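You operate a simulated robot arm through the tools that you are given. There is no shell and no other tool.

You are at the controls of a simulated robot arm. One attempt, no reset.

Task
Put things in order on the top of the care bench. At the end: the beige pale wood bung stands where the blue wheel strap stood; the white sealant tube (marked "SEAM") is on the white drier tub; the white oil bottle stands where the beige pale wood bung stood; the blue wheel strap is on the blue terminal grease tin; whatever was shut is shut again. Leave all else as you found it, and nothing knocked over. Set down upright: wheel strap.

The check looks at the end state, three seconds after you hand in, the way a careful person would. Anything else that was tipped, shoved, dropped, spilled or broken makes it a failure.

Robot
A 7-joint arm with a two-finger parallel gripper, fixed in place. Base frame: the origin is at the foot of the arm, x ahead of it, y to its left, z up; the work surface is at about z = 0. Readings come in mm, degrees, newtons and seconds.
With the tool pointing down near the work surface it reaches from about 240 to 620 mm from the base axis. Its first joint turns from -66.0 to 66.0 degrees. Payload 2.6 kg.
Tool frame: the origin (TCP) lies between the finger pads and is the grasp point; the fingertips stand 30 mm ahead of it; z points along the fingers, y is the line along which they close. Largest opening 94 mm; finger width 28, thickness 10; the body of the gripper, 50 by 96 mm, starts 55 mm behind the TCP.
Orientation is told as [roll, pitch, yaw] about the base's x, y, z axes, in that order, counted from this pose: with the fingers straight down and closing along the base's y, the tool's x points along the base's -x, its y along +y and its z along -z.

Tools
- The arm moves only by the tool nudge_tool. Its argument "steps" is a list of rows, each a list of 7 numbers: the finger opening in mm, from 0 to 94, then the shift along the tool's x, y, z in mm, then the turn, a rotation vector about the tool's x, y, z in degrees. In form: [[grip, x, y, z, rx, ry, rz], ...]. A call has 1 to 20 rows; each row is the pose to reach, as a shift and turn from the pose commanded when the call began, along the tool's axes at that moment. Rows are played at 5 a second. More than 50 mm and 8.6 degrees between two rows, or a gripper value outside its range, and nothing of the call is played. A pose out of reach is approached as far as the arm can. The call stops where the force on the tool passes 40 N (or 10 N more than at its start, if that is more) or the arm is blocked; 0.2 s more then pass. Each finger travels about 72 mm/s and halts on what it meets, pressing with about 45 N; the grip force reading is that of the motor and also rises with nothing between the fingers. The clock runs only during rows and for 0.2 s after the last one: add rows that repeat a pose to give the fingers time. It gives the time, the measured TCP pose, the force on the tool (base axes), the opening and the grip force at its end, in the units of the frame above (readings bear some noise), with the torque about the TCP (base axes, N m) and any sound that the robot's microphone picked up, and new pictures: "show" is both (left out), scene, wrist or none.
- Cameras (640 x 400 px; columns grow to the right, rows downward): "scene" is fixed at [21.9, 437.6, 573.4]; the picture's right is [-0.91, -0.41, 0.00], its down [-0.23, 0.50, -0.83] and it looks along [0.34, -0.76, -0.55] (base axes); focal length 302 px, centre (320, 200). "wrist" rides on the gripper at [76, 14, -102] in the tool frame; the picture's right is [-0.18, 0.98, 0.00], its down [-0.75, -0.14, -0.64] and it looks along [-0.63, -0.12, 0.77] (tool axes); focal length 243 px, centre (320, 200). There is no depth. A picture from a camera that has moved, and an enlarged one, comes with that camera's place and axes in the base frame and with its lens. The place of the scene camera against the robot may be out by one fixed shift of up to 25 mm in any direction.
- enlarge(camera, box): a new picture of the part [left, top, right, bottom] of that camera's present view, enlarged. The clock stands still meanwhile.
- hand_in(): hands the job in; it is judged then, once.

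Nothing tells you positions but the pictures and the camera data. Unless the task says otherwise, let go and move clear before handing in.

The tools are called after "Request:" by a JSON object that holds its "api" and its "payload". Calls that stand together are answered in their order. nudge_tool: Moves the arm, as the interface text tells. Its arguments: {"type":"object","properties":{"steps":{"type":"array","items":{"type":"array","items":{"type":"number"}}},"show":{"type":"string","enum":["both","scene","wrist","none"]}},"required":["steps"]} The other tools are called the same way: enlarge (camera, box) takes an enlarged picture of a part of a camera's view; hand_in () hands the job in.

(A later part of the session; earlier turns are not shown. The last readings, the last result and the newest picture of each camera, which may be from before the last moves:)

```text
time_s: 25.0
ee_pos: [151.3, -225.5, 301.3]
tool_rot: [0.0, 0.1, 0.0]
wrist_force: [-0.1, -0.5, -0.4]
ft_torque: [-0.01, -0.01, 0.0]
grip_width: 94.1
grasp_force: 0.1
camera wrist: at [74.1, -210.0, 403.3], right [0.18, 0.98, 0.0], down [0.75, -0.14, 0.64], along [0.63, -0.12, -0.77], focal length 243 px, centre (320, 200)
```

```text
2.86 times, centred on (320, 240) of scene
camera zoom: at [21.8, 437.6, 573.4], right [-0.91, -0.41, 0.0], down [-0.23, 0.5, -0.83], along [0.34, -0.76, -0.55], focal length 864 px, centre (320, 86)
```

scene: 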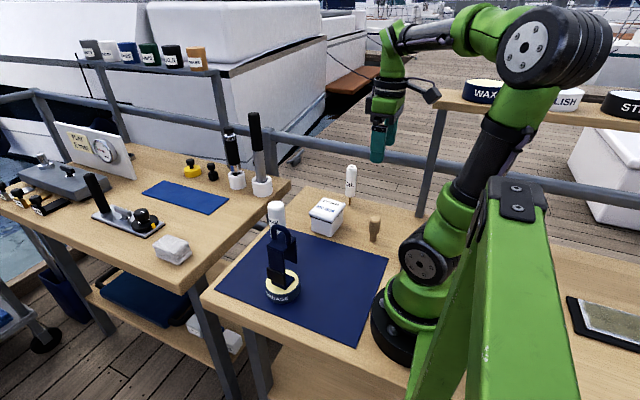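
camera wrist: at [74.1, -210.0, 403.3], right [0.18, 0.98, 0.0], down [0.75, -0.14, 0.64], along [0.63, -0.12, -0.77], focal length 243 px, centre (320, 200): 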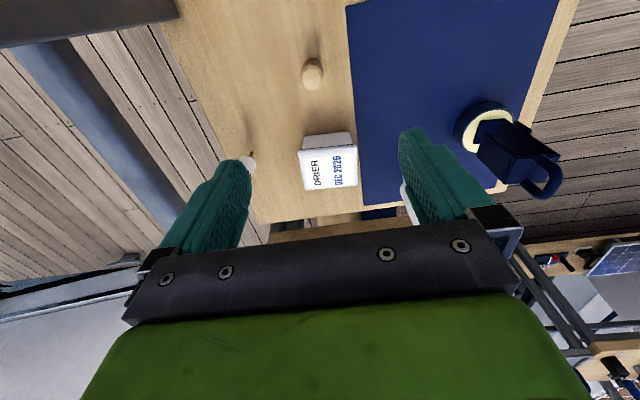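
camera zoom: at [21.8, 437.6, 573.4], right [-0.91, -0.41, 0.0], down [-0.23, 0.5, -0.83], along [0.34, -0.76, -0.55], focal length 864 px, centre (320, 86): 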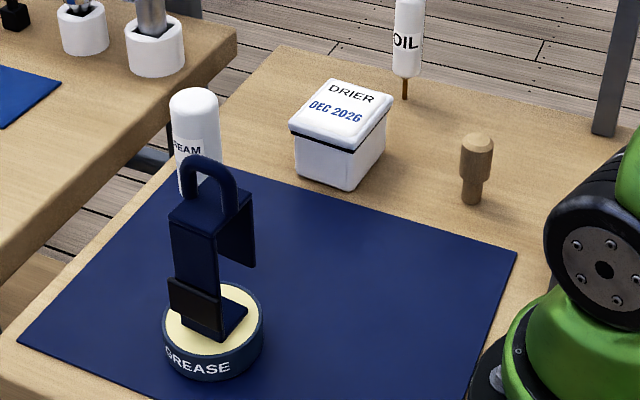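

Request:
{"api": "nudge_tool", "payload": {"steps": [[94, 1, -4, 30, 0, 0, 0], [94, 1.5, -8, 60, 0, 0, 0], [94, 1.5, -8, 90, 0, 0, 0], [94, 1.5, -8, 120, 0, 0, 0], [94, 1.5, -8, 120, 0, 0, 0]]}}

Request:
{"api": "enlarge", "payload": {"camera": "wrist", "box": [240, 20, 400, 180]}}

Request:
{"api": "enlarge", "payload": {"camera": "scene", "box": [320, 150, 420, 250]}}

```text
time_s: 26.2
ee_pos: [148.9, -232.7, 180.0]
tool_rot: [0.0, 0.0, 0.0]
wrist_force: [0.1, 0.3, 0.1]
ft_torque: [0.03, 0.03, 0.04]
grip_width: 94.0
grasp_force: 0.1
camera wrist: at [72.1, -217.5, 282.7], right [0.18, 0.98, 0.0], down [0.75, -0.14, 0.64], along [0.63, -0.12, -0.77], focal length 243 px, centre (320, 200)
```

scene: 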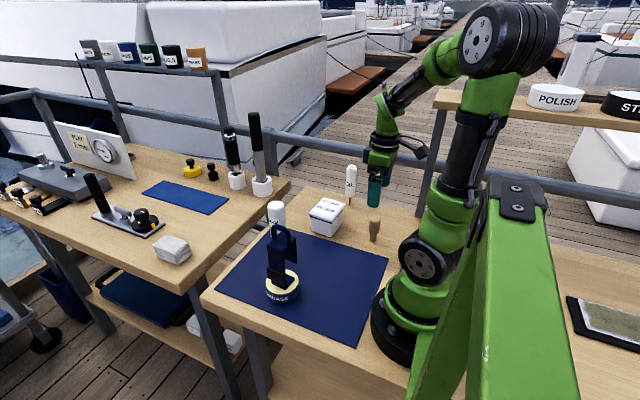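
wrist: 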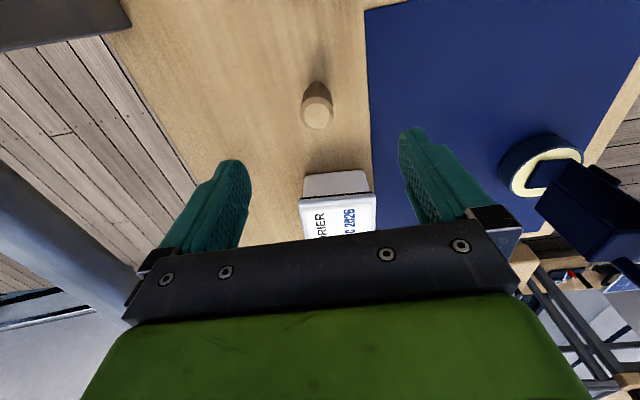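

```text
2.50 times, centred on (320, 100) of wrist
camera zoom: at [72.1, -217.5, 282.7], right [0.18, 0.98, 0.0], down [0.75, -0.14, 0.64], along [0.63, -0.12, -0.77], focal length 606 px, centre (320, 450)
```

zoom: 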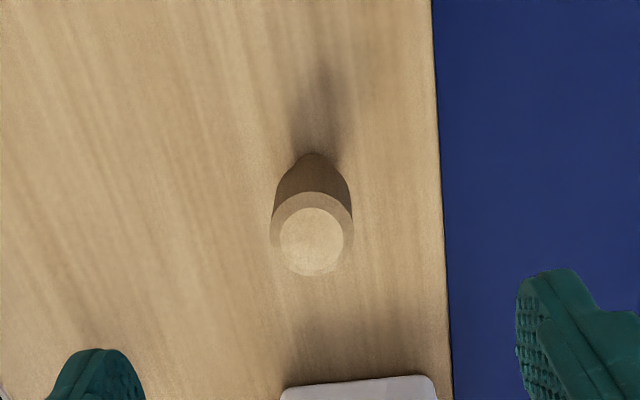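

```text
4.00 times, centred on (370, 200) of scene
camera zoom: at [21.9, 437.6, 573.4], right [-0.91, -0.41, 0.0], down [-0.23, 0.5, -0.83], along [0.34, -0.76, -0.55], focal length 1210 px, centre (120, 200)
```

zoom: 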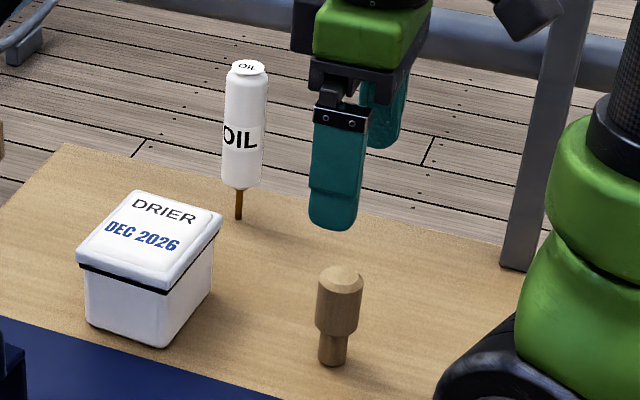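

Request:
{"api": "nudge_tool", "payload": {"steps": [[94, -2, -2.3, 30, 0, 0, 0], [94, -2, -2.3, 60, 0, 0, 0], [80, -2, -2.3, 90, 0, 0, 0], [70, -2, -2.3, 115, 0, 0, 0], [60, -2, -2.3, 125, 0, 0, 0], [50, -2, -2.3, 125, 0, 0, 0], [42, -2, -2.3, 125, 0, 0, 0], [42, -2, -2.3, 125, 0, 0, 0]]}}

Request:
{"api": "enlarge", "payload": {"camera": "wrist", "box": [220, 80, 420, 260]}}

Request:
{"api": "enlarge", "payload": {"camera": "scene", "box": [320, 150, 420, 250]}}

```text
time_s: 28.0
ee_pos: [151.5, -236.7, 55.2]
tool_rot: [0.0, 0.0, -0.1]
wrist_force: [0.0, 0.7, 0.6]
ft_torque: [0.04, -0.01, 0.01]
grip_width: 41.8
grasp_force: 0.1
camera wrist: at [74.2, -221.9, 158.3], right [0.18, 0.98, 0.0], down [0.75, -0.14, 0.64], along [0.63, -0.12, -0.77], focal length 243 px, centre (320, 200)
```

scene: 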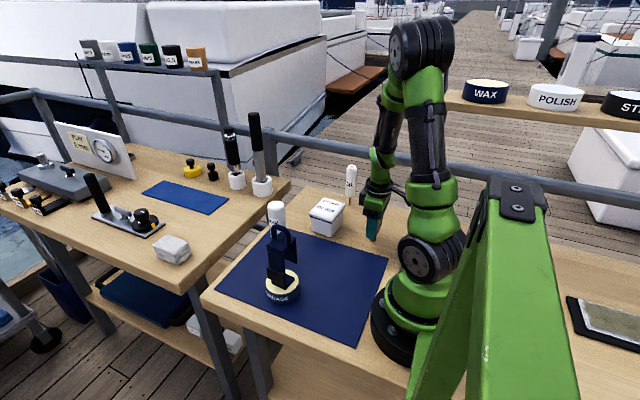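
wrist: 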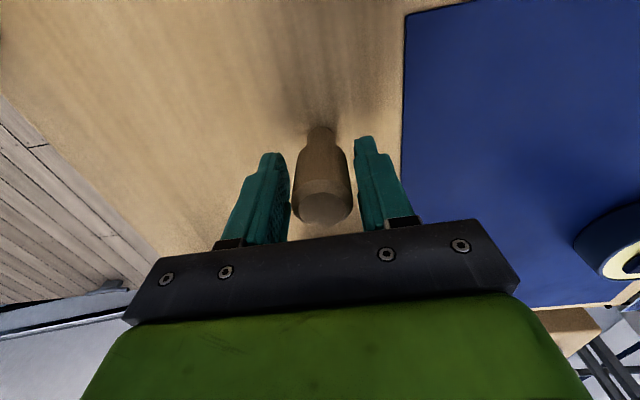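

```text
2.22 times, centred on (320, 170) of wrist
camera zoom: at [74.2, -221.9, 158.3], right [0.18, 0.98, 0.0], down [0.75, -0.14, 0.64], along [0.63, -0.12, -0.77], focal length 539 px, centre (320, 267)
```

zoom: 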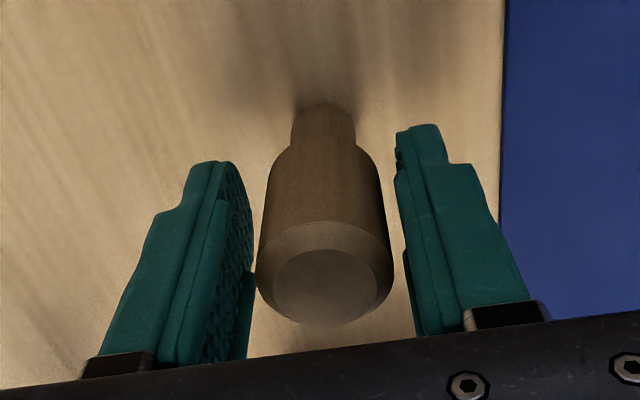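

```text
4.00 times, centred on (370, 200) of scene
camera zoom: at [21.9, 437.6, 573.4], right [-0.91, -0.41, 0.0], down [-0.23, 0.5, -0.83], along [0.34, -0.76, -0.55], focal length 1210 px, centre (120, 200)
```

zoom: 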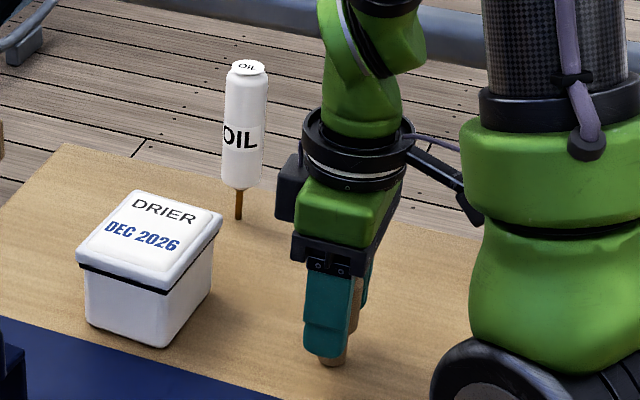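

Request:
{"api": "nudge_tool", "payload": {"steps": [[38, 0, 0, 0, 0, 0, 0], [34, 0, 0, 0, 0, 0, 0], [31, 0, 0, 0, 0, 0, 0], [28, 0, 0, 0, 0, 0, 0], [25, 0, 0, 0, 0, 0, 0], [20, 0, 0, 0, 0, 0, 0], [10, 0, 0, 0, 0, 0, 0], [0, 0, 0, 0, 0, 0, 0], [0, 0, 0, 0, 0, 0, 0]], "show": "wrist"}}

Request:
{"api": "enlarge", "payload": {"camera": "wrist", "box": [220, 80, 420, 260]}}

```text
time_s: 30.0
ee_pos: [150.6, -236.0, 55.6]
tool_rot: [0.1, 0.0, -0.1]
wrist_force: [0.4, 0.2, 0.4]
ft_torque: [0.01, 0.0, 0.01]
grip_width: 28.0
grasp_force: 45.0
camera wrist: at [74.2, -222.0, 158.3], right [0.18, 0.98, 0.0], down [0.75, -0.14, 0.64], along [0.63, -0.12, -0.77], focal length 243 px, centre (320, 200)
```

wrist: 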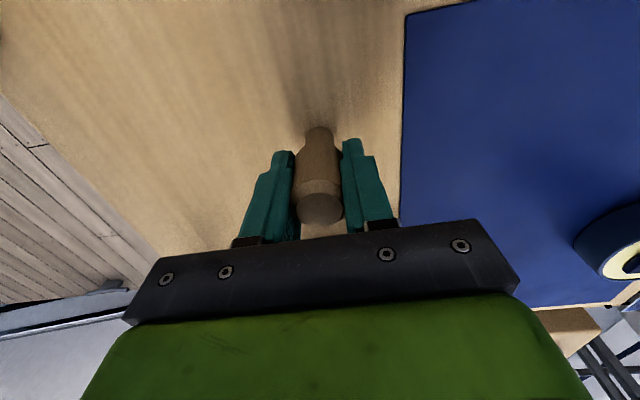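

```text
2.22 times, centred on (320, 170) of wrist
camera zoom: at [74.2, -222.0, 158.3], right [0.18, 0.98, 0.0], down [0.75, -0.14, 0.64], along [0.63, -0.12, -0.77], focal length 539 px, centre (320, 267)
```

zoom: 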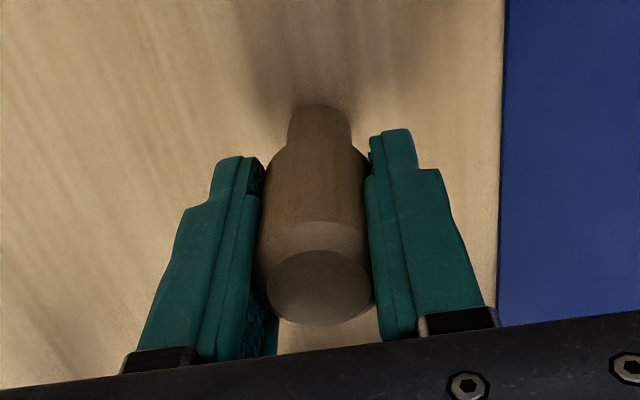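

Request:
{"api": "nudge_tool", "payload": {"steps": [[0, 0, 0, -5, 0, 0, 0], [0, 0, 0, -15, 0, 0, 0], [0, 0, 0, -30, 0, 0, 0], [0, 0, 0, -55, 0, 0, 0], [0, 0, 0, -80, 0, 0, 0], [0, 0, 0, -110, 0, 0, 0], [0, 0, 0, -140, 0, 0, 0], [0, 0, 0, -165, 0, 0, 0], [0, 0, 0, -165, 0, 0, 0]]}}

Request:
{"api": "enlarge", "payload": {"camera": "wrist", "box": [220, 80, 420, 260]}}

```text
time_s: 32.0
ee_pos: [152.1, -234.5, 220.4]
tool_rot: [-0.1, 0.1, 0.0]
wrist_force: [0.0, 0.0, 0.1]
ft_torque: [0.03, -0.03, -0.04]
grip_width: 28.3
grasp_force: 45.1
camera wrist: at [74.1, -220.0, 323.7], right [0.18, 0.98, 0.0], down [0.75, -0.14, 0.64], along [0.63, -0.12, -0.77], focal length 243 px, centre (320, 200)
```

scene: 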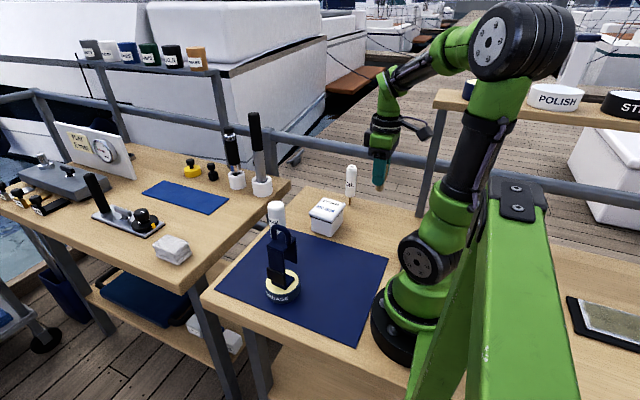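
wrist: 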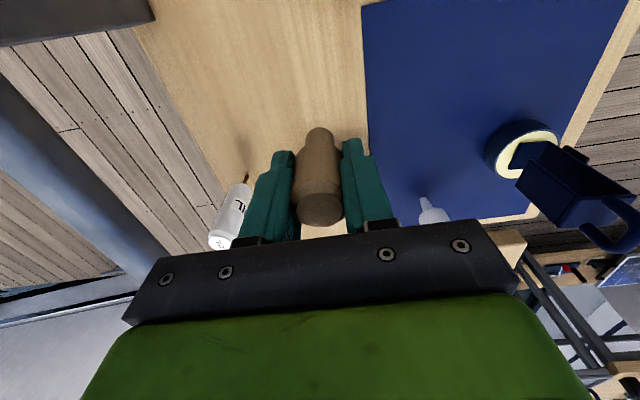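

```text
2.22 times, centred on (320, 170) of wrist
camera zoom: at [74.1, -220.0, 323.7], right [0.18, 0.98, 0.0], down [0.75, -0.14, 0.64], along [0.63, -0.12, -0.77], focal length 539 px, centre (320, 267)
```

zoom: 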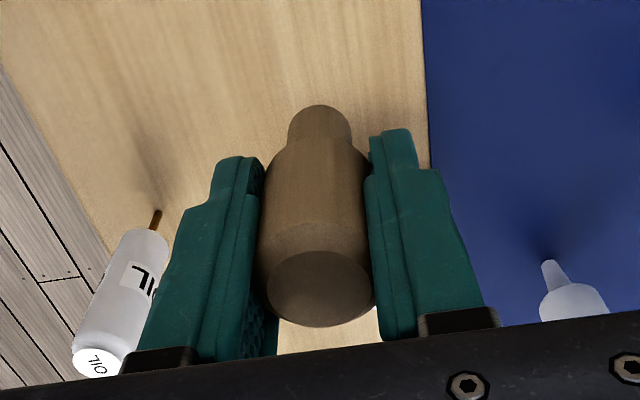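

Request:
{"api": "nudge_tool", "payload": {"steps": [[0, -24, -11, 0, 0, 0, 0], [0, -48, -22, 0, 0, 0, 0], [0, -72, -34, 0, 0, 0, 0], [0, -96, -46, 0, 0, 0, 0], [0, -120, -58, 0, 0, 0, 0], [0, -144, -70, 0, 0, 0, 0], [0, -168, -82, 0, 0, 0, 0], [0, -192, -93, 0, 0, 0, 0], [0, -216, -104, 0, 0, 0, 0], [0, -238, -116, 0, 0, 0, 0], [0, -238, -116, 0, 0, 0, 0]]}}

Request:
{"api": "enlarge", "payload": {"camera": "wrist", "box": [220, 80, 420, 260]}}

```text
time_s: 34.4
ee_pos: [387.4, -351.0, 222.3]
tool_rot: [0.0, -0.1, 0.0]
wrist_force: [-0.2, 0.0, -1.1]
ft_torque: [0.02, -0.01, 0.0]
grip_width: 28.1
grasp_force: 44.4
camera wrist: at [311.1, -336.8, 324.6], right [0.18, 0.98, 0.0], down [0.75, -0.14, 0.64], along [0.63, -0.12, -0.77], focal length 243 px, centre (320, 200)
```

scene: 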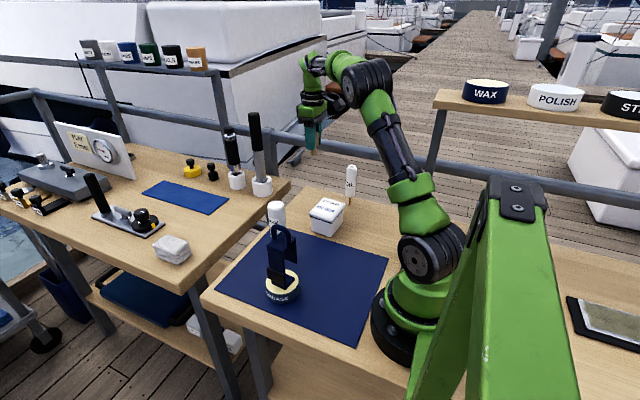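
wrist: 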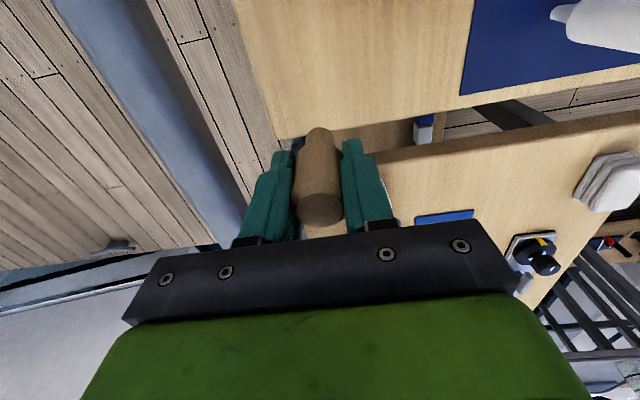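

```text
2.22 times, centred on (320, 170) of wrist
camera zoom: at [311.1, -336.8, 324.6], right [0.18, 0.98, 0.0], down [0.75, -0.14, 0.64], along [0.63, -0.12, -0.77], focal length 539 px, centre (320, 267)
```

zoom: 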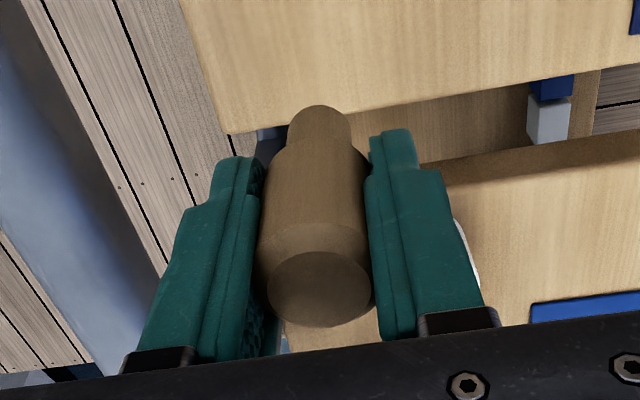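

Request:
{"api": "nudge_tool", "payload": {"steps": [[0, -1.5, 0, 25, 0, 0, 0], [0, -1.5, 0, 50, 0, 0, 0], [0, -1.5, 0, 75, 0, 0, 0], [0, -1.5, 0, 100, 0, 0, 0], [0, -1.5, 0, 125, 0, 0, 0], [0, -1.5, 0, 145, 0, 0, 0], [0, -1.5, 0, 157, 0, 0, 0], [0, -1.5, 0, 161, 0, 0, 0], [0, -1.5, 0, 161, 0, 0, 0]]}}

Request:
{"api": "enlarge", "payload": {"camera": "wrist", "box": [220, 80, 420, 260]}}

Request:
{"api": "enlarge", "payload": {"camera": "scene", "box": [280, 140, 380, 240]}}

```text
time_s: 36.4
ee_pos: [390.9, -351.0, 58.1]
tool_rot: [0.0, -0.1, 0.0]
wrist_force: [-1.2, 0.9, -0.2]
ft_torque: [0.04, -0.01, -0.02]
grip_width: 28.1
grasp_force: 44.7
camera wrist: at [314.3, -337.2, 161.4], right [0.18, 0.98, 0.0], down [0.75, -0.14, 0.64], along [0.63, -0.12, -0.77], focal length 243 px, centre (320, 200)
```

scene: 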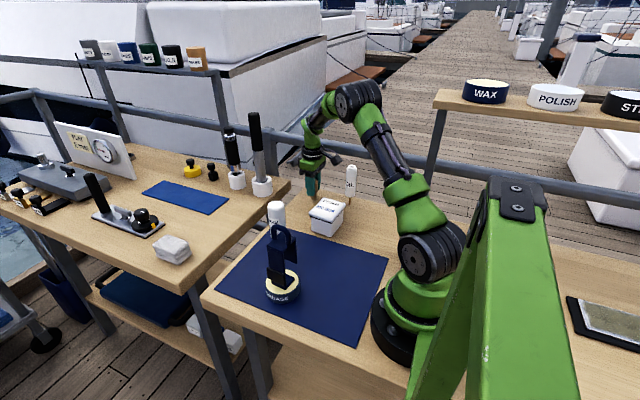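
wrist: 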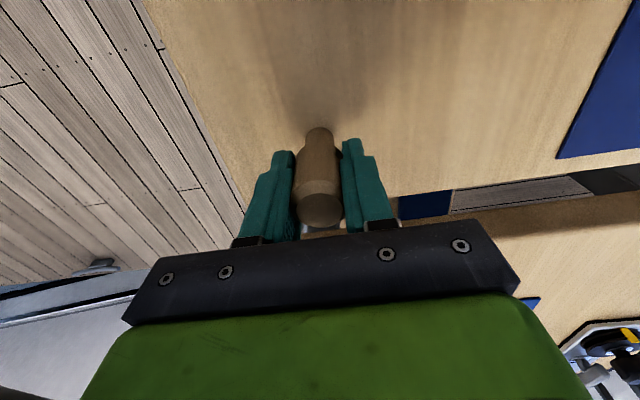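

```text
2.22 times, centred on (320, 170) of wrist
camera zoom: at [314.3, -337.2, 161.4], right [0.18, 0.98, 0.0], down [0.75, -0.14, 0.64], along [0.63, -0.12, -0.77], focal length 539 px, centre (320, 267)
```

zoom: 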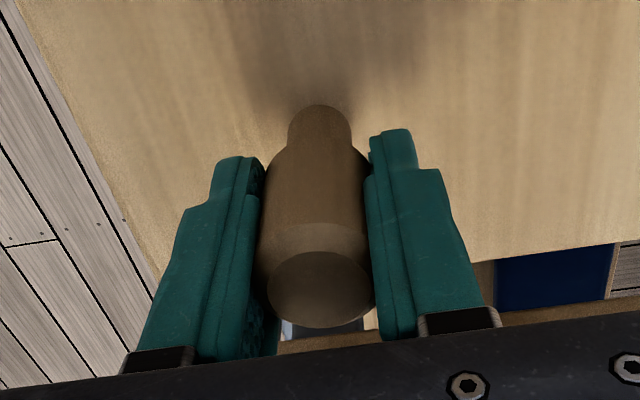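

```text
4.00 times, centred on (330, 190) of scene
camera zoom: at [21.9, 437.6, 573.4], right [-0.91, -0.41, 0.0], down [-0.23, 0.5, -0.83], along [0.34, -0.76, -0.55], focal length 1210 px, centre (280, 240)
```

zoom: 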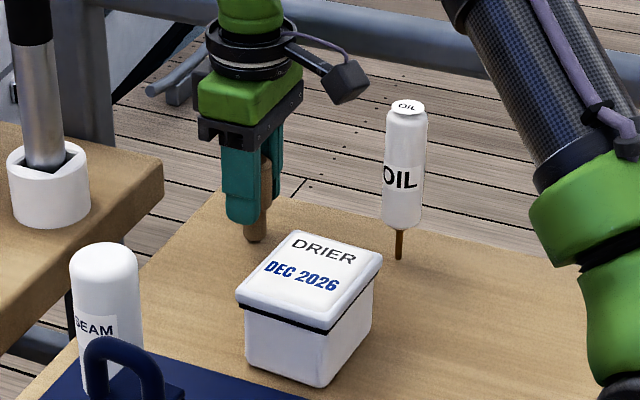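

Request:
{"api": "nudge_tool", "payload": {"steps": [[0, 0, 0, 1, 0, 0, 0], [0, 0, 0, 1, 0, 0, 0], [0, 0, 0, 1, 0, 0, 0]], "show": "none"}}

Request:
{"api": "nudge_tool", "payload": {"steps": [[0, 0, 0, 1, 0, 0, 0], [0, 0, 0, 1, 0, 0, 0], [0, 0, 0, 1, 0, 0, 0]], "show": "none"}}

```text
time_s: 37.2
ee_pos: [390.5, -351.2, 58.3]
tool_rot: [0.1, 0.1, 0.1]
wrist_force: [-0.4, 0.1, -0.7]
ft_torque: [0.01, 0.02, 0.02]
grip_width: 28.0
grasp_force: 45.0
```

```text
time_s: 38.0
ee_pos: [390.3, -351.4, 58.4]
tool_rot: [0.0, 0.0, 0.0]
wrist_force: [-0.2, -0.7, -0.1]
ft_torque: [-0.03, 0.01, 0.0]
grip_width: 28.2
grasp_force: 44.9
```

Request:
{"api": "nudge_tool", "payload": {"steps": [[0, 0, 0, 1, 0, 0, 0], [0, 0, 0, 1, 0, 0, 0], [0, 0, 0, 1, 0, 0, 0]], "show": "none"}}

Request:
{"api": "nudge_tool", "payload": {"steps": [[0, 0, 0, 1, 0, 0, 0], [0, 0, 0, 1, 0, 0, 0], [0, 0, 0, 1, 0, 0, 0]], "show": "none"}}

```text
time_s: 38.8
ee_pos: [390.4, -351.9, 57.1]
tool_rot: [0.0, -0.1, 0.0]
wrist_force: [-1.1, -0.8, -1.2]
ft_torque: [0.03, -0.02, -0.02]
grip_width: 28.3
grasp_force: 45.2
```

```text
time_s: 39.6
ee_pos: [390.0, -352.7, 56.3]
tool_rot: [0.0, 0.0, 0.0]
wrist_force: [0.1, -0.2, 0.1]
ft_torque: [0.03, -0.02, -0.01]
grip_width: 28.0
grasp_force: 45.0
```

Request:
{"api": "nudge_tool", "payload": {"steps": [[0, 0, 0, 0.7, 0, 0, 0], [0, 0, 0, 0.7, 0, 0, 0], [0, 0, 0, 0.7, 0, 0, 0]], "show": "none"}}

Request:
{"api": "nudge_tool", "payload": {"steps": [[0, 0, 0, 0.7, 0, 0, 0], [0, 0, 0, 0.7, 0, 0, 0], [0, 0, 0, 0.7, 0, 0, 0]], "show": "none"}}

```text
time_s: 40.4
ee_pos: [389.5, -352.3, 54.8]
tool_rot: [0.0, 0.0, 0.1]
wrist_force: [-0.6, -0.1, 2.7]
ft_torque: [0.03, 0.06, -0.01]
grip_width: 28.1
grasp_force: 44.9
```

```text
time_s: 41.2
ee_pos: [391.4, -352.0, 55.2]
tool_rot: [-0.1, 0.0, 0.1]
wrist_force: [-2.0, 1.0, 10.6]
ft_torque: [0.06, 0.11, 0.01]
grip_width: 28.2
grasp_force: 45.2
```

Request:
{"api": "nudge_tool", "payload": {"steps": [[0, 0, 0, -0.7, 0, 0, 0], [0, 0, 0, -0.7, 0, 0, 0], [20, 0, 0, -0.7, 0, 0, 0], [27, 0, 0, -0.7, 0, 0, 0], [29, 0, 0, -0.7, 0, 0, 0], [31, 0, 0, -0.7, 0, 0, 0], [35, 0, 0, -0.7, 0, 0, 0], [42, 0, 0, -0.7, 0, 0, 0], [50, 0, 0, -0.7, 0, 0, 0], [50, 0, 0, -0.7, 0, 0, 0]]}}

Request:
{"api": "enlarge", "payload": {"camera": "wrist", "box": [220, 80, 420, 260]}}

Request:
{"api": "enlarge", "payload": {"camera": "scene", "box": [280, 140, 380, 240]}}

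```text
time_s: 43.4
ee_pos: [390.2, -352.1, 55.6]
tool_rot: [-0.1, 0.0, 0.0]
wrist_force: [-1.3, 0.9, 0.0]
ft_torque: [0.02, -0.01, -0.03]
grip_width: 49.8
grasp_force: 0.0
camera wrist: at [313.6, -337.1, 158.2], right [0.18, 0.98, 0.0], down [0.75, -0.14, 0.64], along [0.63, -0.12, -0.77], focal length 243 px, centre (320, 200)
```

scene: 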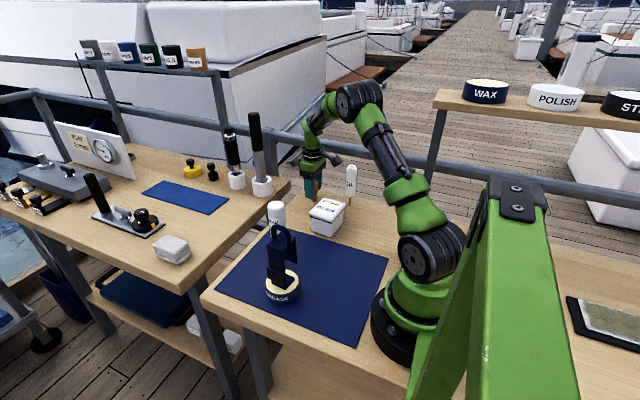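
wrist: 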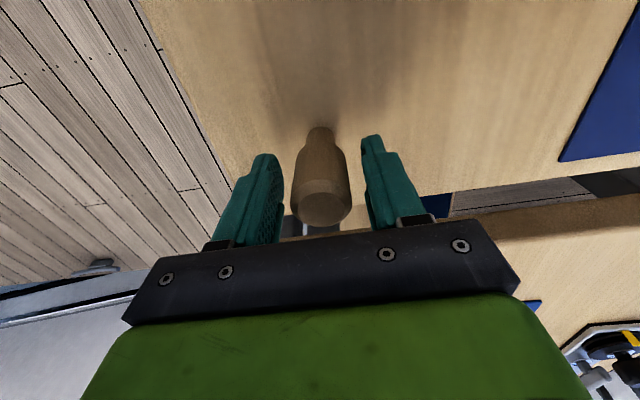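

```text
2.22 times, centred on (320, 170) of wrist
camera zoom: at [313.6, -337.1, 158.2], right [0.18, 0.98, 0.0], down [0.75, -0.14, 0.64], along [0.63, -0.12, -0.77], focal length 539 px, centre (320, 267)
```

zoom: 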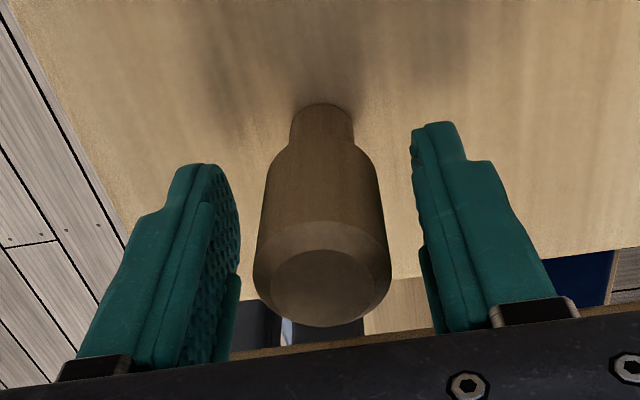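

```text
4.00 times, centred on (330, 190) of scene
camera zoom: at [21.9, 437.6, 573.4], right [-0.91, -0.41, 0.0], down [-0.23, 0.5, -0.83], along [0.34, -0.76, -0.55], focal length 1210 px, centre (280, 240)
```

zoom: 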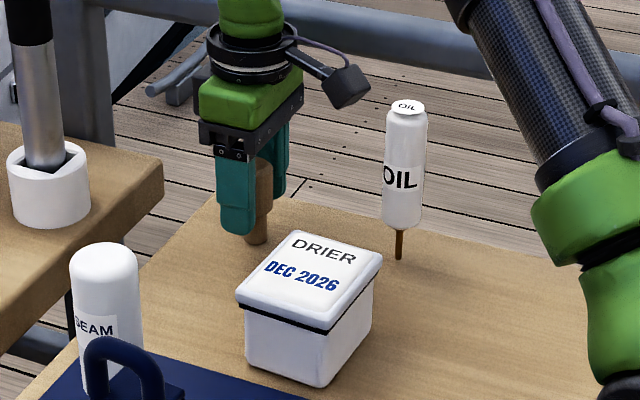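

Request:
{"api": "nudge_tool", "payload": {"steps": [[50, 0, 0, -20, 0, 0, 0], [60, 0, 0, -50, 0, 0, 0], [80, 0, 0, -85, 0, 0, 0], [94, 0, 0, -120, 0, 0, 0], [94, 0, 0, -155, 0, 0, 0], [94, 0, 0, -175, 0, 0, 0], [94, 30, -6, -175, 0, 0, 0], [94, 60, -12, -175, 0, 0, 0], [94, 90, -18, -175, 0, 0, 0], [94, 120, -24, -175, 0, 0, 0], [94, 120, -24, -175, 0, 0, 0]]}}

Request:
{"api": "enlarge", "payload": {"camera": "wrist", "box": [220, 40, 420, 220]}}

Request:
{"api": "enlarge", "payload": {"camera": "scene", "box": [290, 150, 370, 230]}}

```text
time_s: 45.8
ee_pos: [270.2, -375.2, 230.3]
tool_rot: [0.0, 0.0, 0.1]
wrist_force: [0.2, 0.2, -0.5]
ft_torque: [-0.01, -0.01, -0.03]
grip_width: 94.0
grasp_force: 0.0
camera wrist: at [193.6, -361.3, 332.3], right [0.18, 0.98, 0.0], down [0.75, -0.14, 0.64], along [0.63, -0.12, -0.77], focal length 243 px, centre (320, 200)
```

scene: 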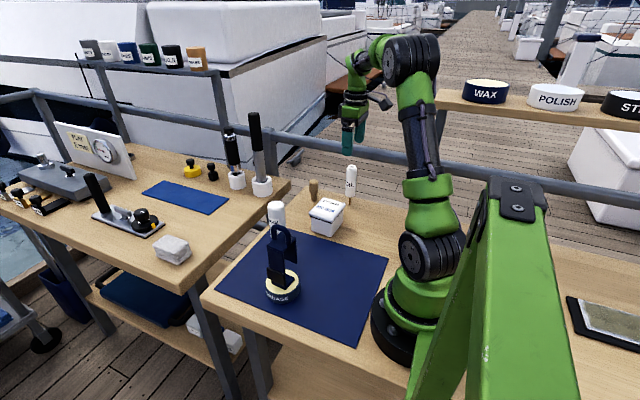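
wrist: 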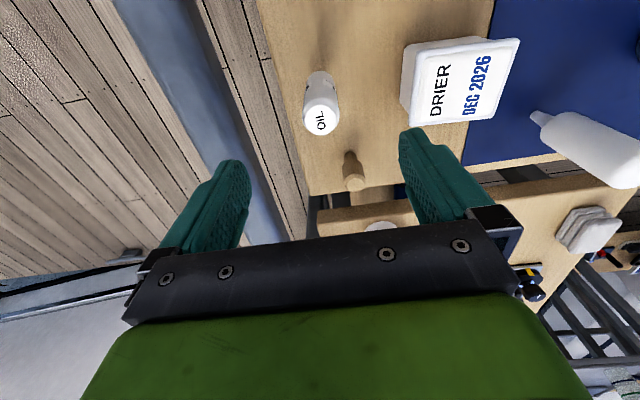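

```text
2.22 times, centred on (320, 130) of wrist
camera zoom: at [193.6, -361.3, 332.3], right [0.18, 0.98, 0.0], down [0.75, -0.14, 0.64], along [0.63, -0.12, -0.77], focal length 539 px, centre (320, 356)
```

zoom: 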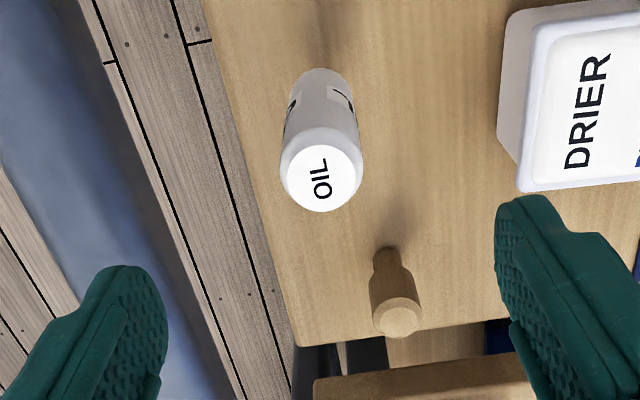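

```text
5.00 times, centred on (330, 190) of scene
camera zoom: at [21.8, 437.6, 573.4], right [-0.91, -0.41, 0.0], down [-0.23, 0.5, -0.83], along [0.34, -0.76, -0.55], focal length 1513 px, centre (270, 250)
```

zoom: 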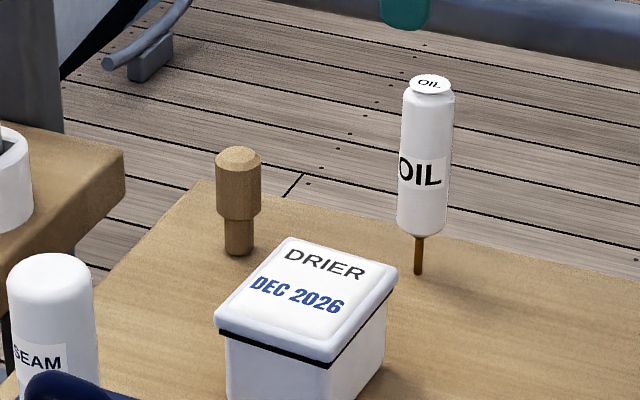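

Request:
{"api": "nudge_tool", "payload": {"steps": [[94, 0, 1, 30, 0, 0, 0], [94, 0, 1, 60, 0, 0, 0], [94, 0, 1, 90, 0, 0, 0], [94, 0, 1, 115, 0, 0, 0], [90, 0, 1, 133, 0, 0, 0], [80, 0, 1, 133, 0, 0, 0], [65, 0, 1, 133, 0, 0, 0], [52, 0, 1, 133, 0, 0, 0], [46, 0, 1, 133, 0, 0, 0], [46, 0, 1, 133, 0, 0, 0]]}}

Request:
{"api": "enlarge", "payload": {"camera": "wrist", "box": [220, 80, 420, 260]}}

Request:
{"api": "enlarge", "payload": {"camera": "scene", "box": [310, 140, 390, 220]}}

```text
time_s: 46.3
ee_pos: [271.2, -379.2, 207.0]
tool_rot: [-1.3, -0.7, -0.2]
wrist_force: [-1.2, 4.5, 6.6]
ft_torque: [-0.2, 0.11, -0.06]
grip_width: 91.8
grasp_force: 0.0
stopped in row 2: the force on the tool passed its limit at 67 N (the readings are from after the stop); the commanded pose is now the measured one
camera wrist: at [192.6, -361.6, 308.1], right [0.19, 0.98, -0.02], down [0.74, -0.13, 0.65], along [0.64, -0.14, -0.76], focal length 243 px, centre (320, 200)
```

scene: 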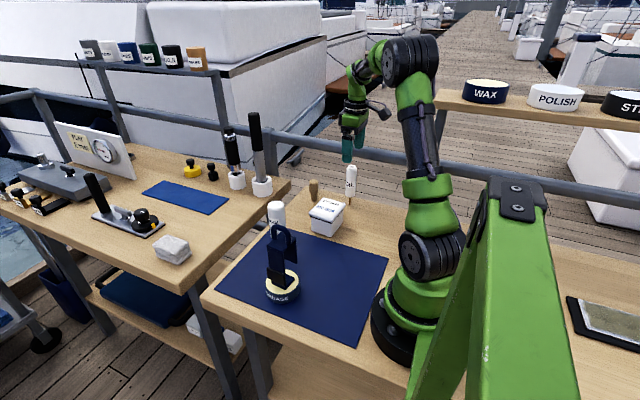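
wrist: 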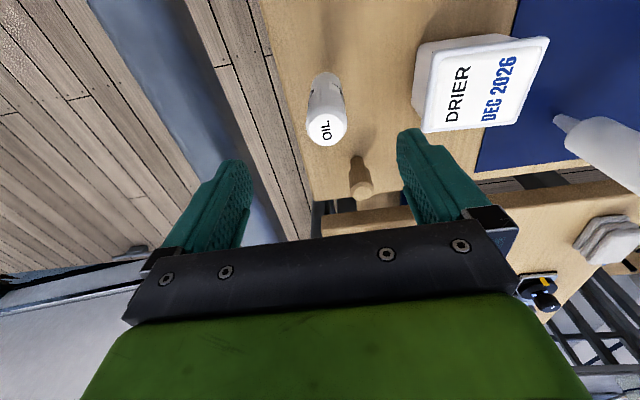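

```text
2.22 times, centred on (320, 170) of wrist
camera zoom: at [192.6, -361.6, 308.1], right [0.19, 0.98, -0.02], down [0.74, -0.13, 0.65], along [0.64, -0.14, -0.76], focal length 539 px, centre (320, 267)
```

zoom: 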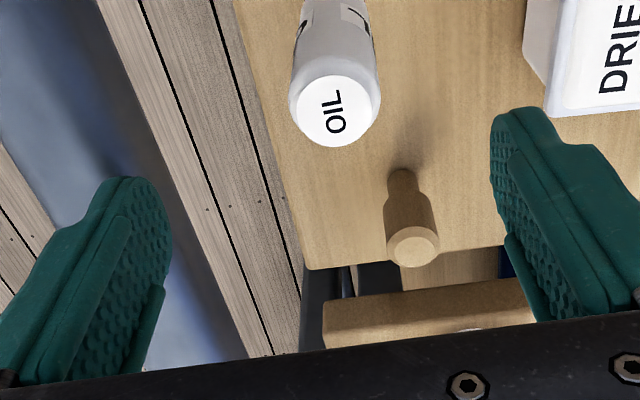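

```text
5.00 times, centred on (350, 180) of scene
camera zoom: at [21.8, 437.6, 573.4], right [-0.91, -0.41, 0.0], down [-0.23, 0.5, -0.83], along [0.34, -0.76, -0.55], focal length 1513 px, centre (170, 300)
```

zoom: 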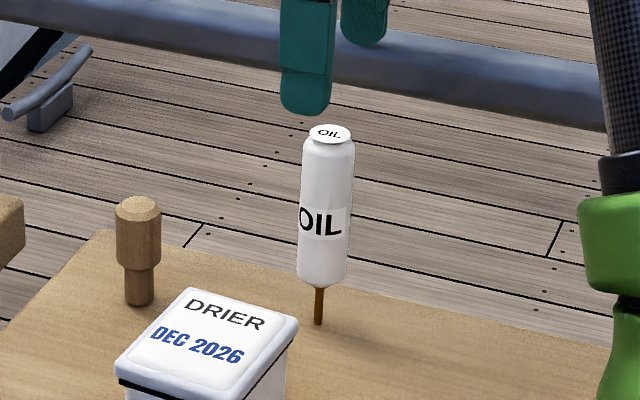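

Request:
{"api": "nudge_tool", "payload": {"steps": [[92, 0, 1, -8, 0, 0, 0], [92, 0, 3, -20, 0, 0, 0], [92, 1, 5, -40, -1.3, 0.7, -0.2], [92, 1, 5, -55, -1.3, 0.7, -0.2], [92, 1, 5, -55, -1.3, 0.7, -0.2]]}}

Request:
{"api": "enlarge", "payload": {"camera": "wrist", "box": [100, 0, 420, 200]}}

Request:
{"api": "enlarge", "payload": {"camera": "scene", "box": [250, 80, 450, 230]}}

```text
time_s: 47.5
ee_pos: [268.9, -372.9, 261.6]
tool_rot: [0.1, 0.0, -0.2]
wrist_force: [-1.0, -0.6, 0.6]
ft_torque: [0.02, -0.03, -0.01]
grip_width: 92.0
grasp_force: 0.0
camera wrist: at [191.9, -358.8, 364.0], right [0.19, 0.98, 0.0], down [0.75, -0.14, 0.64], along [0.63, -0.12, -0.77], focal length 243 px, centre (320, 200)
```

scene: 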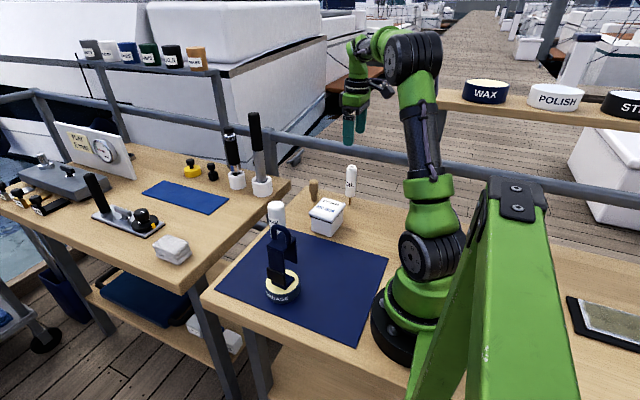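
wrist: 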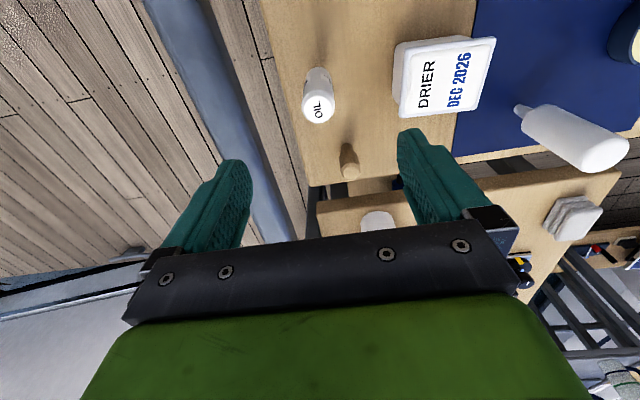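

```text
2.00 times, centred on (260, 100) of wrist
camera zoom: at [191.9, -358.8, 364.0], right [0.19, 0.98, 0.0], down [0.75, -0.14, 0.64], along [0.63, -0.12, -0.77], focal length 485 px, centre (440, 400)
```

zoom: 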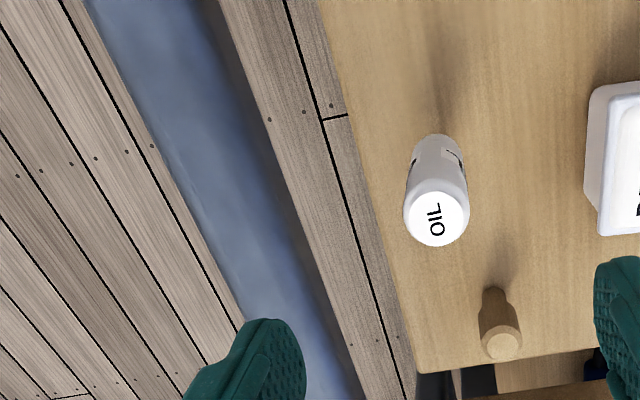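

```text
2.67 times, centred on (350, 155) of scene
camera zoom: at [21.8, 437.6, 573.4], right [-0.91, -0.41, 0.0], down [-0.23, 0.5, -0.83], along [0.34, -0.76, -0.55], focal length 807 px, centre (240, 320)
```

zoom: 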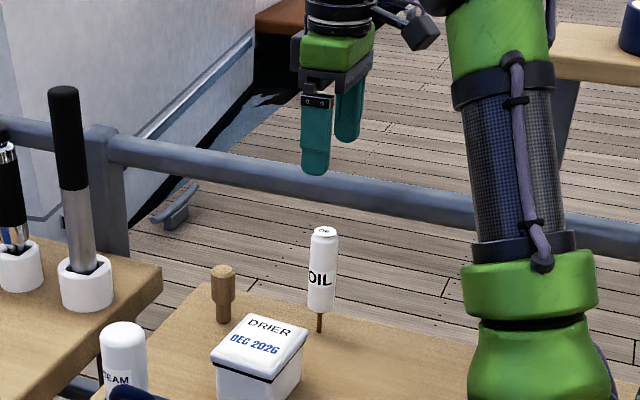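

Request:
{"api": "nudge_tool", "payload": {"steps": [[92, 0, 0, 0, 0, 0, 8], [92, 0, 0, 0, 0, 0, 16], [92, 0, 0, 0, 0, 0, 24], [92, 0, 0, 0, 0, 0, 32], [92, 0, 0, 0, 0, 0, 40], [80, 0, 0, 0, 0, 0, 48], [70, 0, 0, 0, 0, 0, 56], [66, 0, 0, 0, 0, 0, 64], [66, 0, 0, 0, 0, 0, 72], [66, 0, 0, 0, 0, 0, 80], [66, 0, 0, 0, 0, 0, 86], [66, 0, 0, 0, 0, 0, 90], [66, 0, 0, 0, 0, 0, 90]]}}

Request:
{"api": "enlarge", "payload": {"camera": "wrist", "box": [220, 20, 420, 200]}}

```text
time_s: 50.3
ee_pos: [270.4, -372.0, 259.9]
tool_rot: [-0.1, 0.1, -90.2]
wrist_force: [-0.3, -0.5, -0.8]
ft_torque: [0.0, 0.04, 0.03]
grip_width: 66.1
grasp_force: 0.1
camera wrist: at [282.6, -296.7, 363.3], right [0.98, -0.19, 0.0], down [-0.14, -0.75, 0.64], along [-0.12, -0.63, -0.77], focal length 243 px, centre (320, 200)
```

scene: 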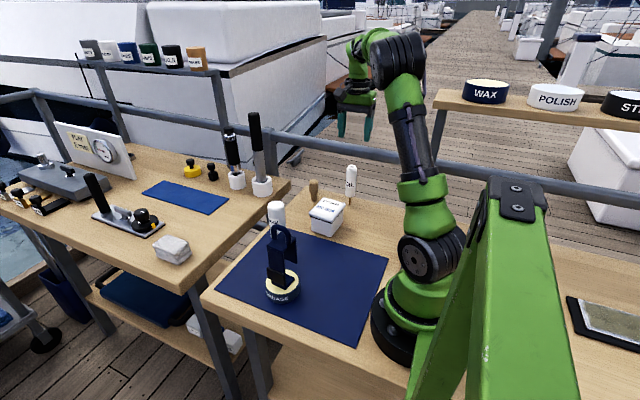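
wrist: 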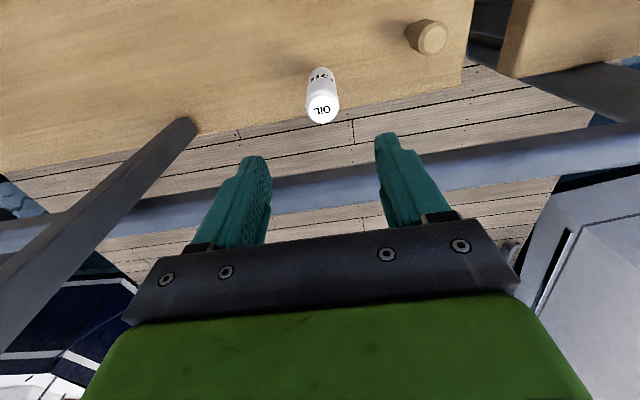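

```text
2.22 times, centred on (320, 110) of wrist
camera zoom: at [282.6, -296.7, 363.3], right [0.98, -0.19, 0.0], down [-0.14, -0.75, 0.64], along [-0.12, -0.63, -0.77], focal length 539 px, centre (320, 400)
```

zoom: 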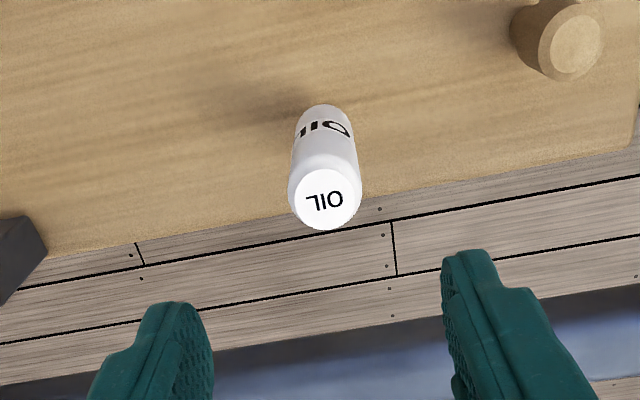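

Request:
{"api": "nudge_tool", "payload": {"steps": [[66, -2.1, 1.7, 25, 0, 0, 0], [66, -2.1, 1.7, 50, 0, 0, 0], [66, -2.1, 1.7, 75, 0, 0, 0], [66, -2.1, 1.7, 75, 0, 0, 0]]}}

Request:
{"api": "enlarge", "payload": {"camera": "wrist", "box": [220, 60, 420, 240]}}

Request:
{"api": "enlarge", "payload": {"camera": "scene", "box": [290, 90, 410, 220]}}

```text
time_s: 51.3
ee_pos: [270.0, -373.9, 185.6]
tool_rot: [-0.1, 0.0, -90.2]
wrist_force: [0.8, -0.5, -0.1]
ft_torque: [-0.05, -0.01, 0.02]
grip_width: 66.2
grasp_force: 0.1
camera wrist: at [283.7, -298.7, 289.2], right [0.98, -0.19, 0.0], down [-0.14, -0.75, 0.64], along [-0.12, -0.63, -0.77], focal length 243 px, centre (320, 200)
```

scene: 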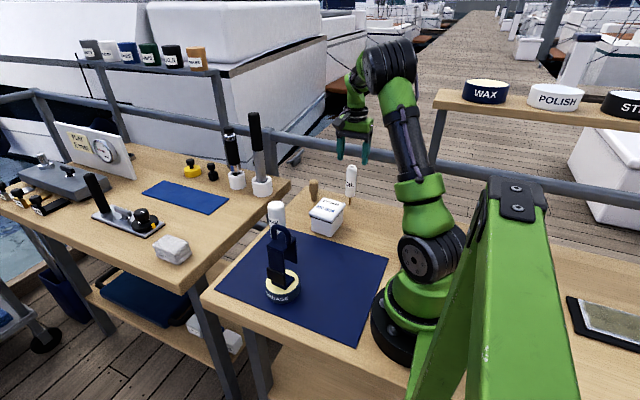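
wrist: 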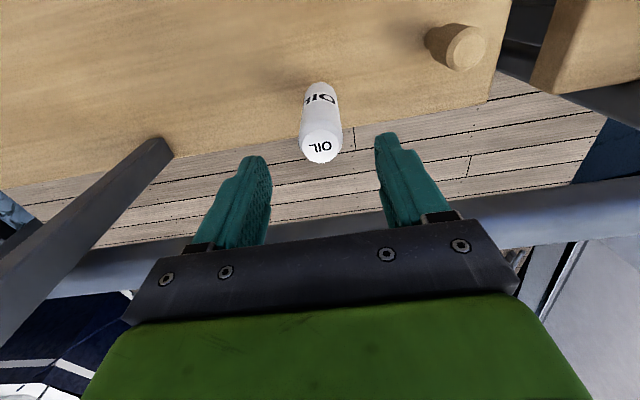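

```text
2.22 times, centred on (320, 150) of wrist
camera zoom: at [283.7, -298.7, 289.2], right [0.98, -0.19, 0.0], down [-0.14, -0.75, 0.64], along [-0.12, -0.63, -0.77], focal length 539 px, centre (320, 311)
```

zoom: 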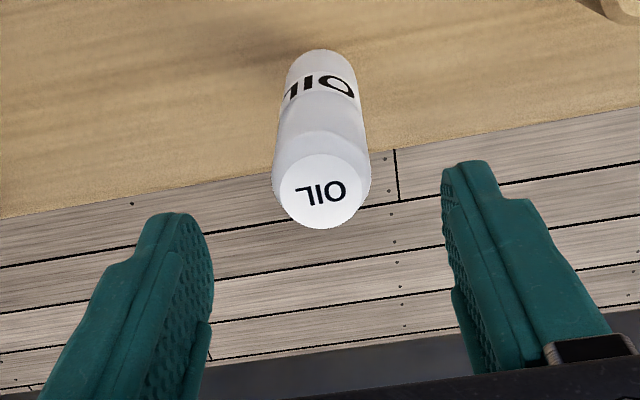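

```text
3.08 times, centred on (350, 155) of scene
camera zoom: at [21.9, 437.6, 573.4], right [-0.91, -0.41, 0.0], down [-0.23, 0.5, -0.83], along [0.34, -0.76, -0.55], focal length 931 px, centre (228, 338)
```

zoom: 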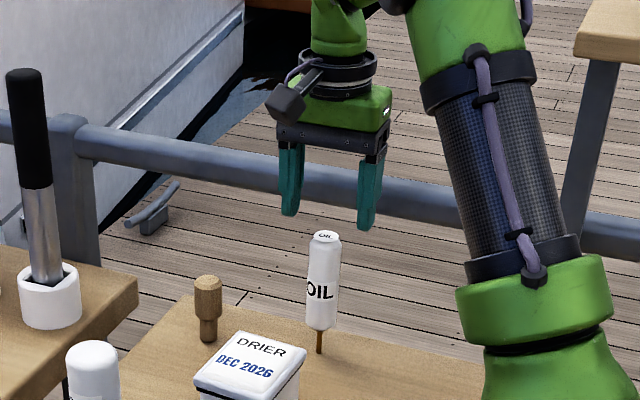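

Request:
{"api": "nudge_tool", "payload": {"steps": [[66, 0, 0.5, 20, 0, 0, 0], [66, 0, 0.5, 40, 0, 0, 0], [66, 0, 0.5, 60, 0, 0, 0], [66, 0, 0.5, 78, 0, 0, 0], [66, 0, 0.5, 88, 0, 0, 0], [58, 0, 0.5, 88, 0, 0, 0], [52, 0, 0.5, 88, 0, 0, 0], [46, 0, 0.5, 88, 0, 0, 0], [46, 0, 0.5, 88, 0, 0, 0]]}}

Request:
{"api": "enlarge", "payload": {"camera": "wrist", "box": [220, 80, 420, 260]}}

Request:
{"api": "enlarge", "payload": {"camera": "scene", "box": [310, 130, 390, 220]}}

```text
time_s: 53.3
ee_pos: [270.8, -373.8, 97.6]
tool_rot: [-0.1, 0.0, -90.0]
wrist_force: [-0.7, 0.1, -0.4]
ft_torque: [0.0, 0.0, -0.02]
grip_width: 45.7
grasp_force: 0.0
camera wrist: at [285.1, -298.9, 200.8], right [0.98, -0.19, 0.0], down [-0.14, -0.75, 0.64], along [-0.12, -0.63, -0.77], focal length 243 px, centre (320, 200)
```

scene: 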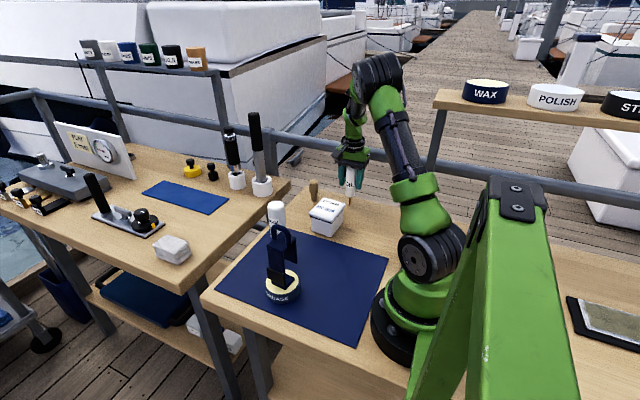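
wrist: 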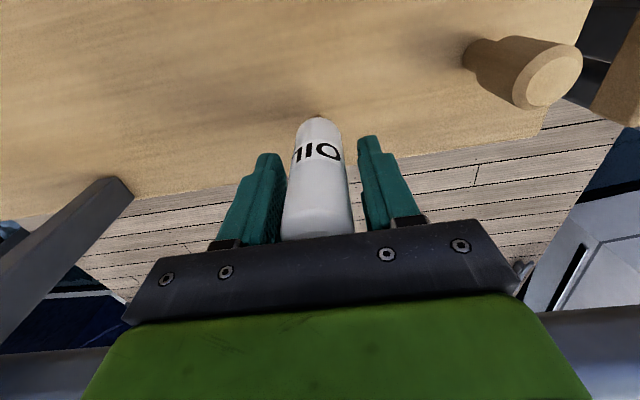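

```text
2.22 times, centred on (320, 170) of wrist
camera zoom: at [285.1, -298.9, 200.8], right [0.98, -0.19, 0.0], down [-0.14, -0.75, 0.64], along [-0.12, -0.63, -0.77], focal length 539 px, centre (320, 267)
```

zoom: 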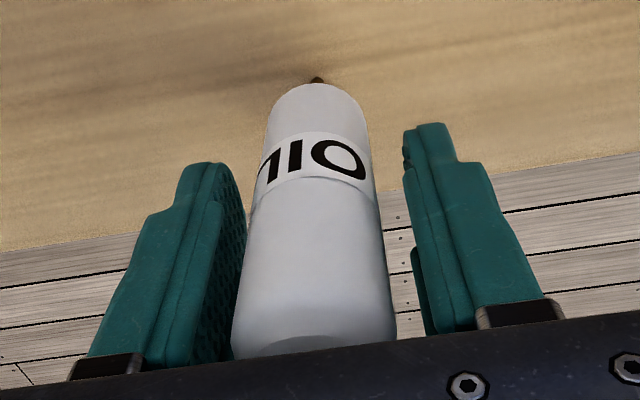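

```text
4.44 times, centred on (350, 175) of scene
camera zoom: at [21.9, 437.6, 573.4], right [-0.91, -0.41, 0.0], down [-0.23, 0.5, -0.83], along [0.34, -0.76, -0.55], focal length 1344 px, centre (187, 311)
```

zoom: 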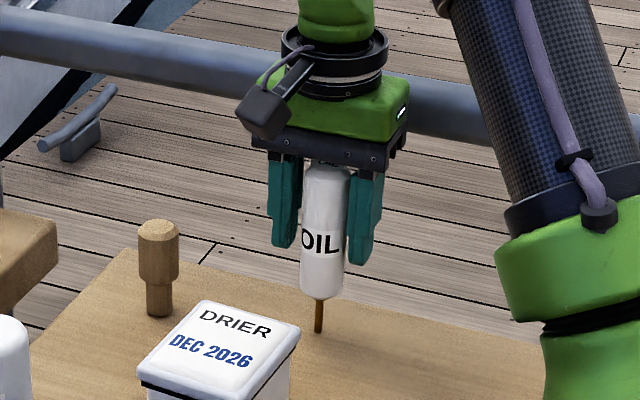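

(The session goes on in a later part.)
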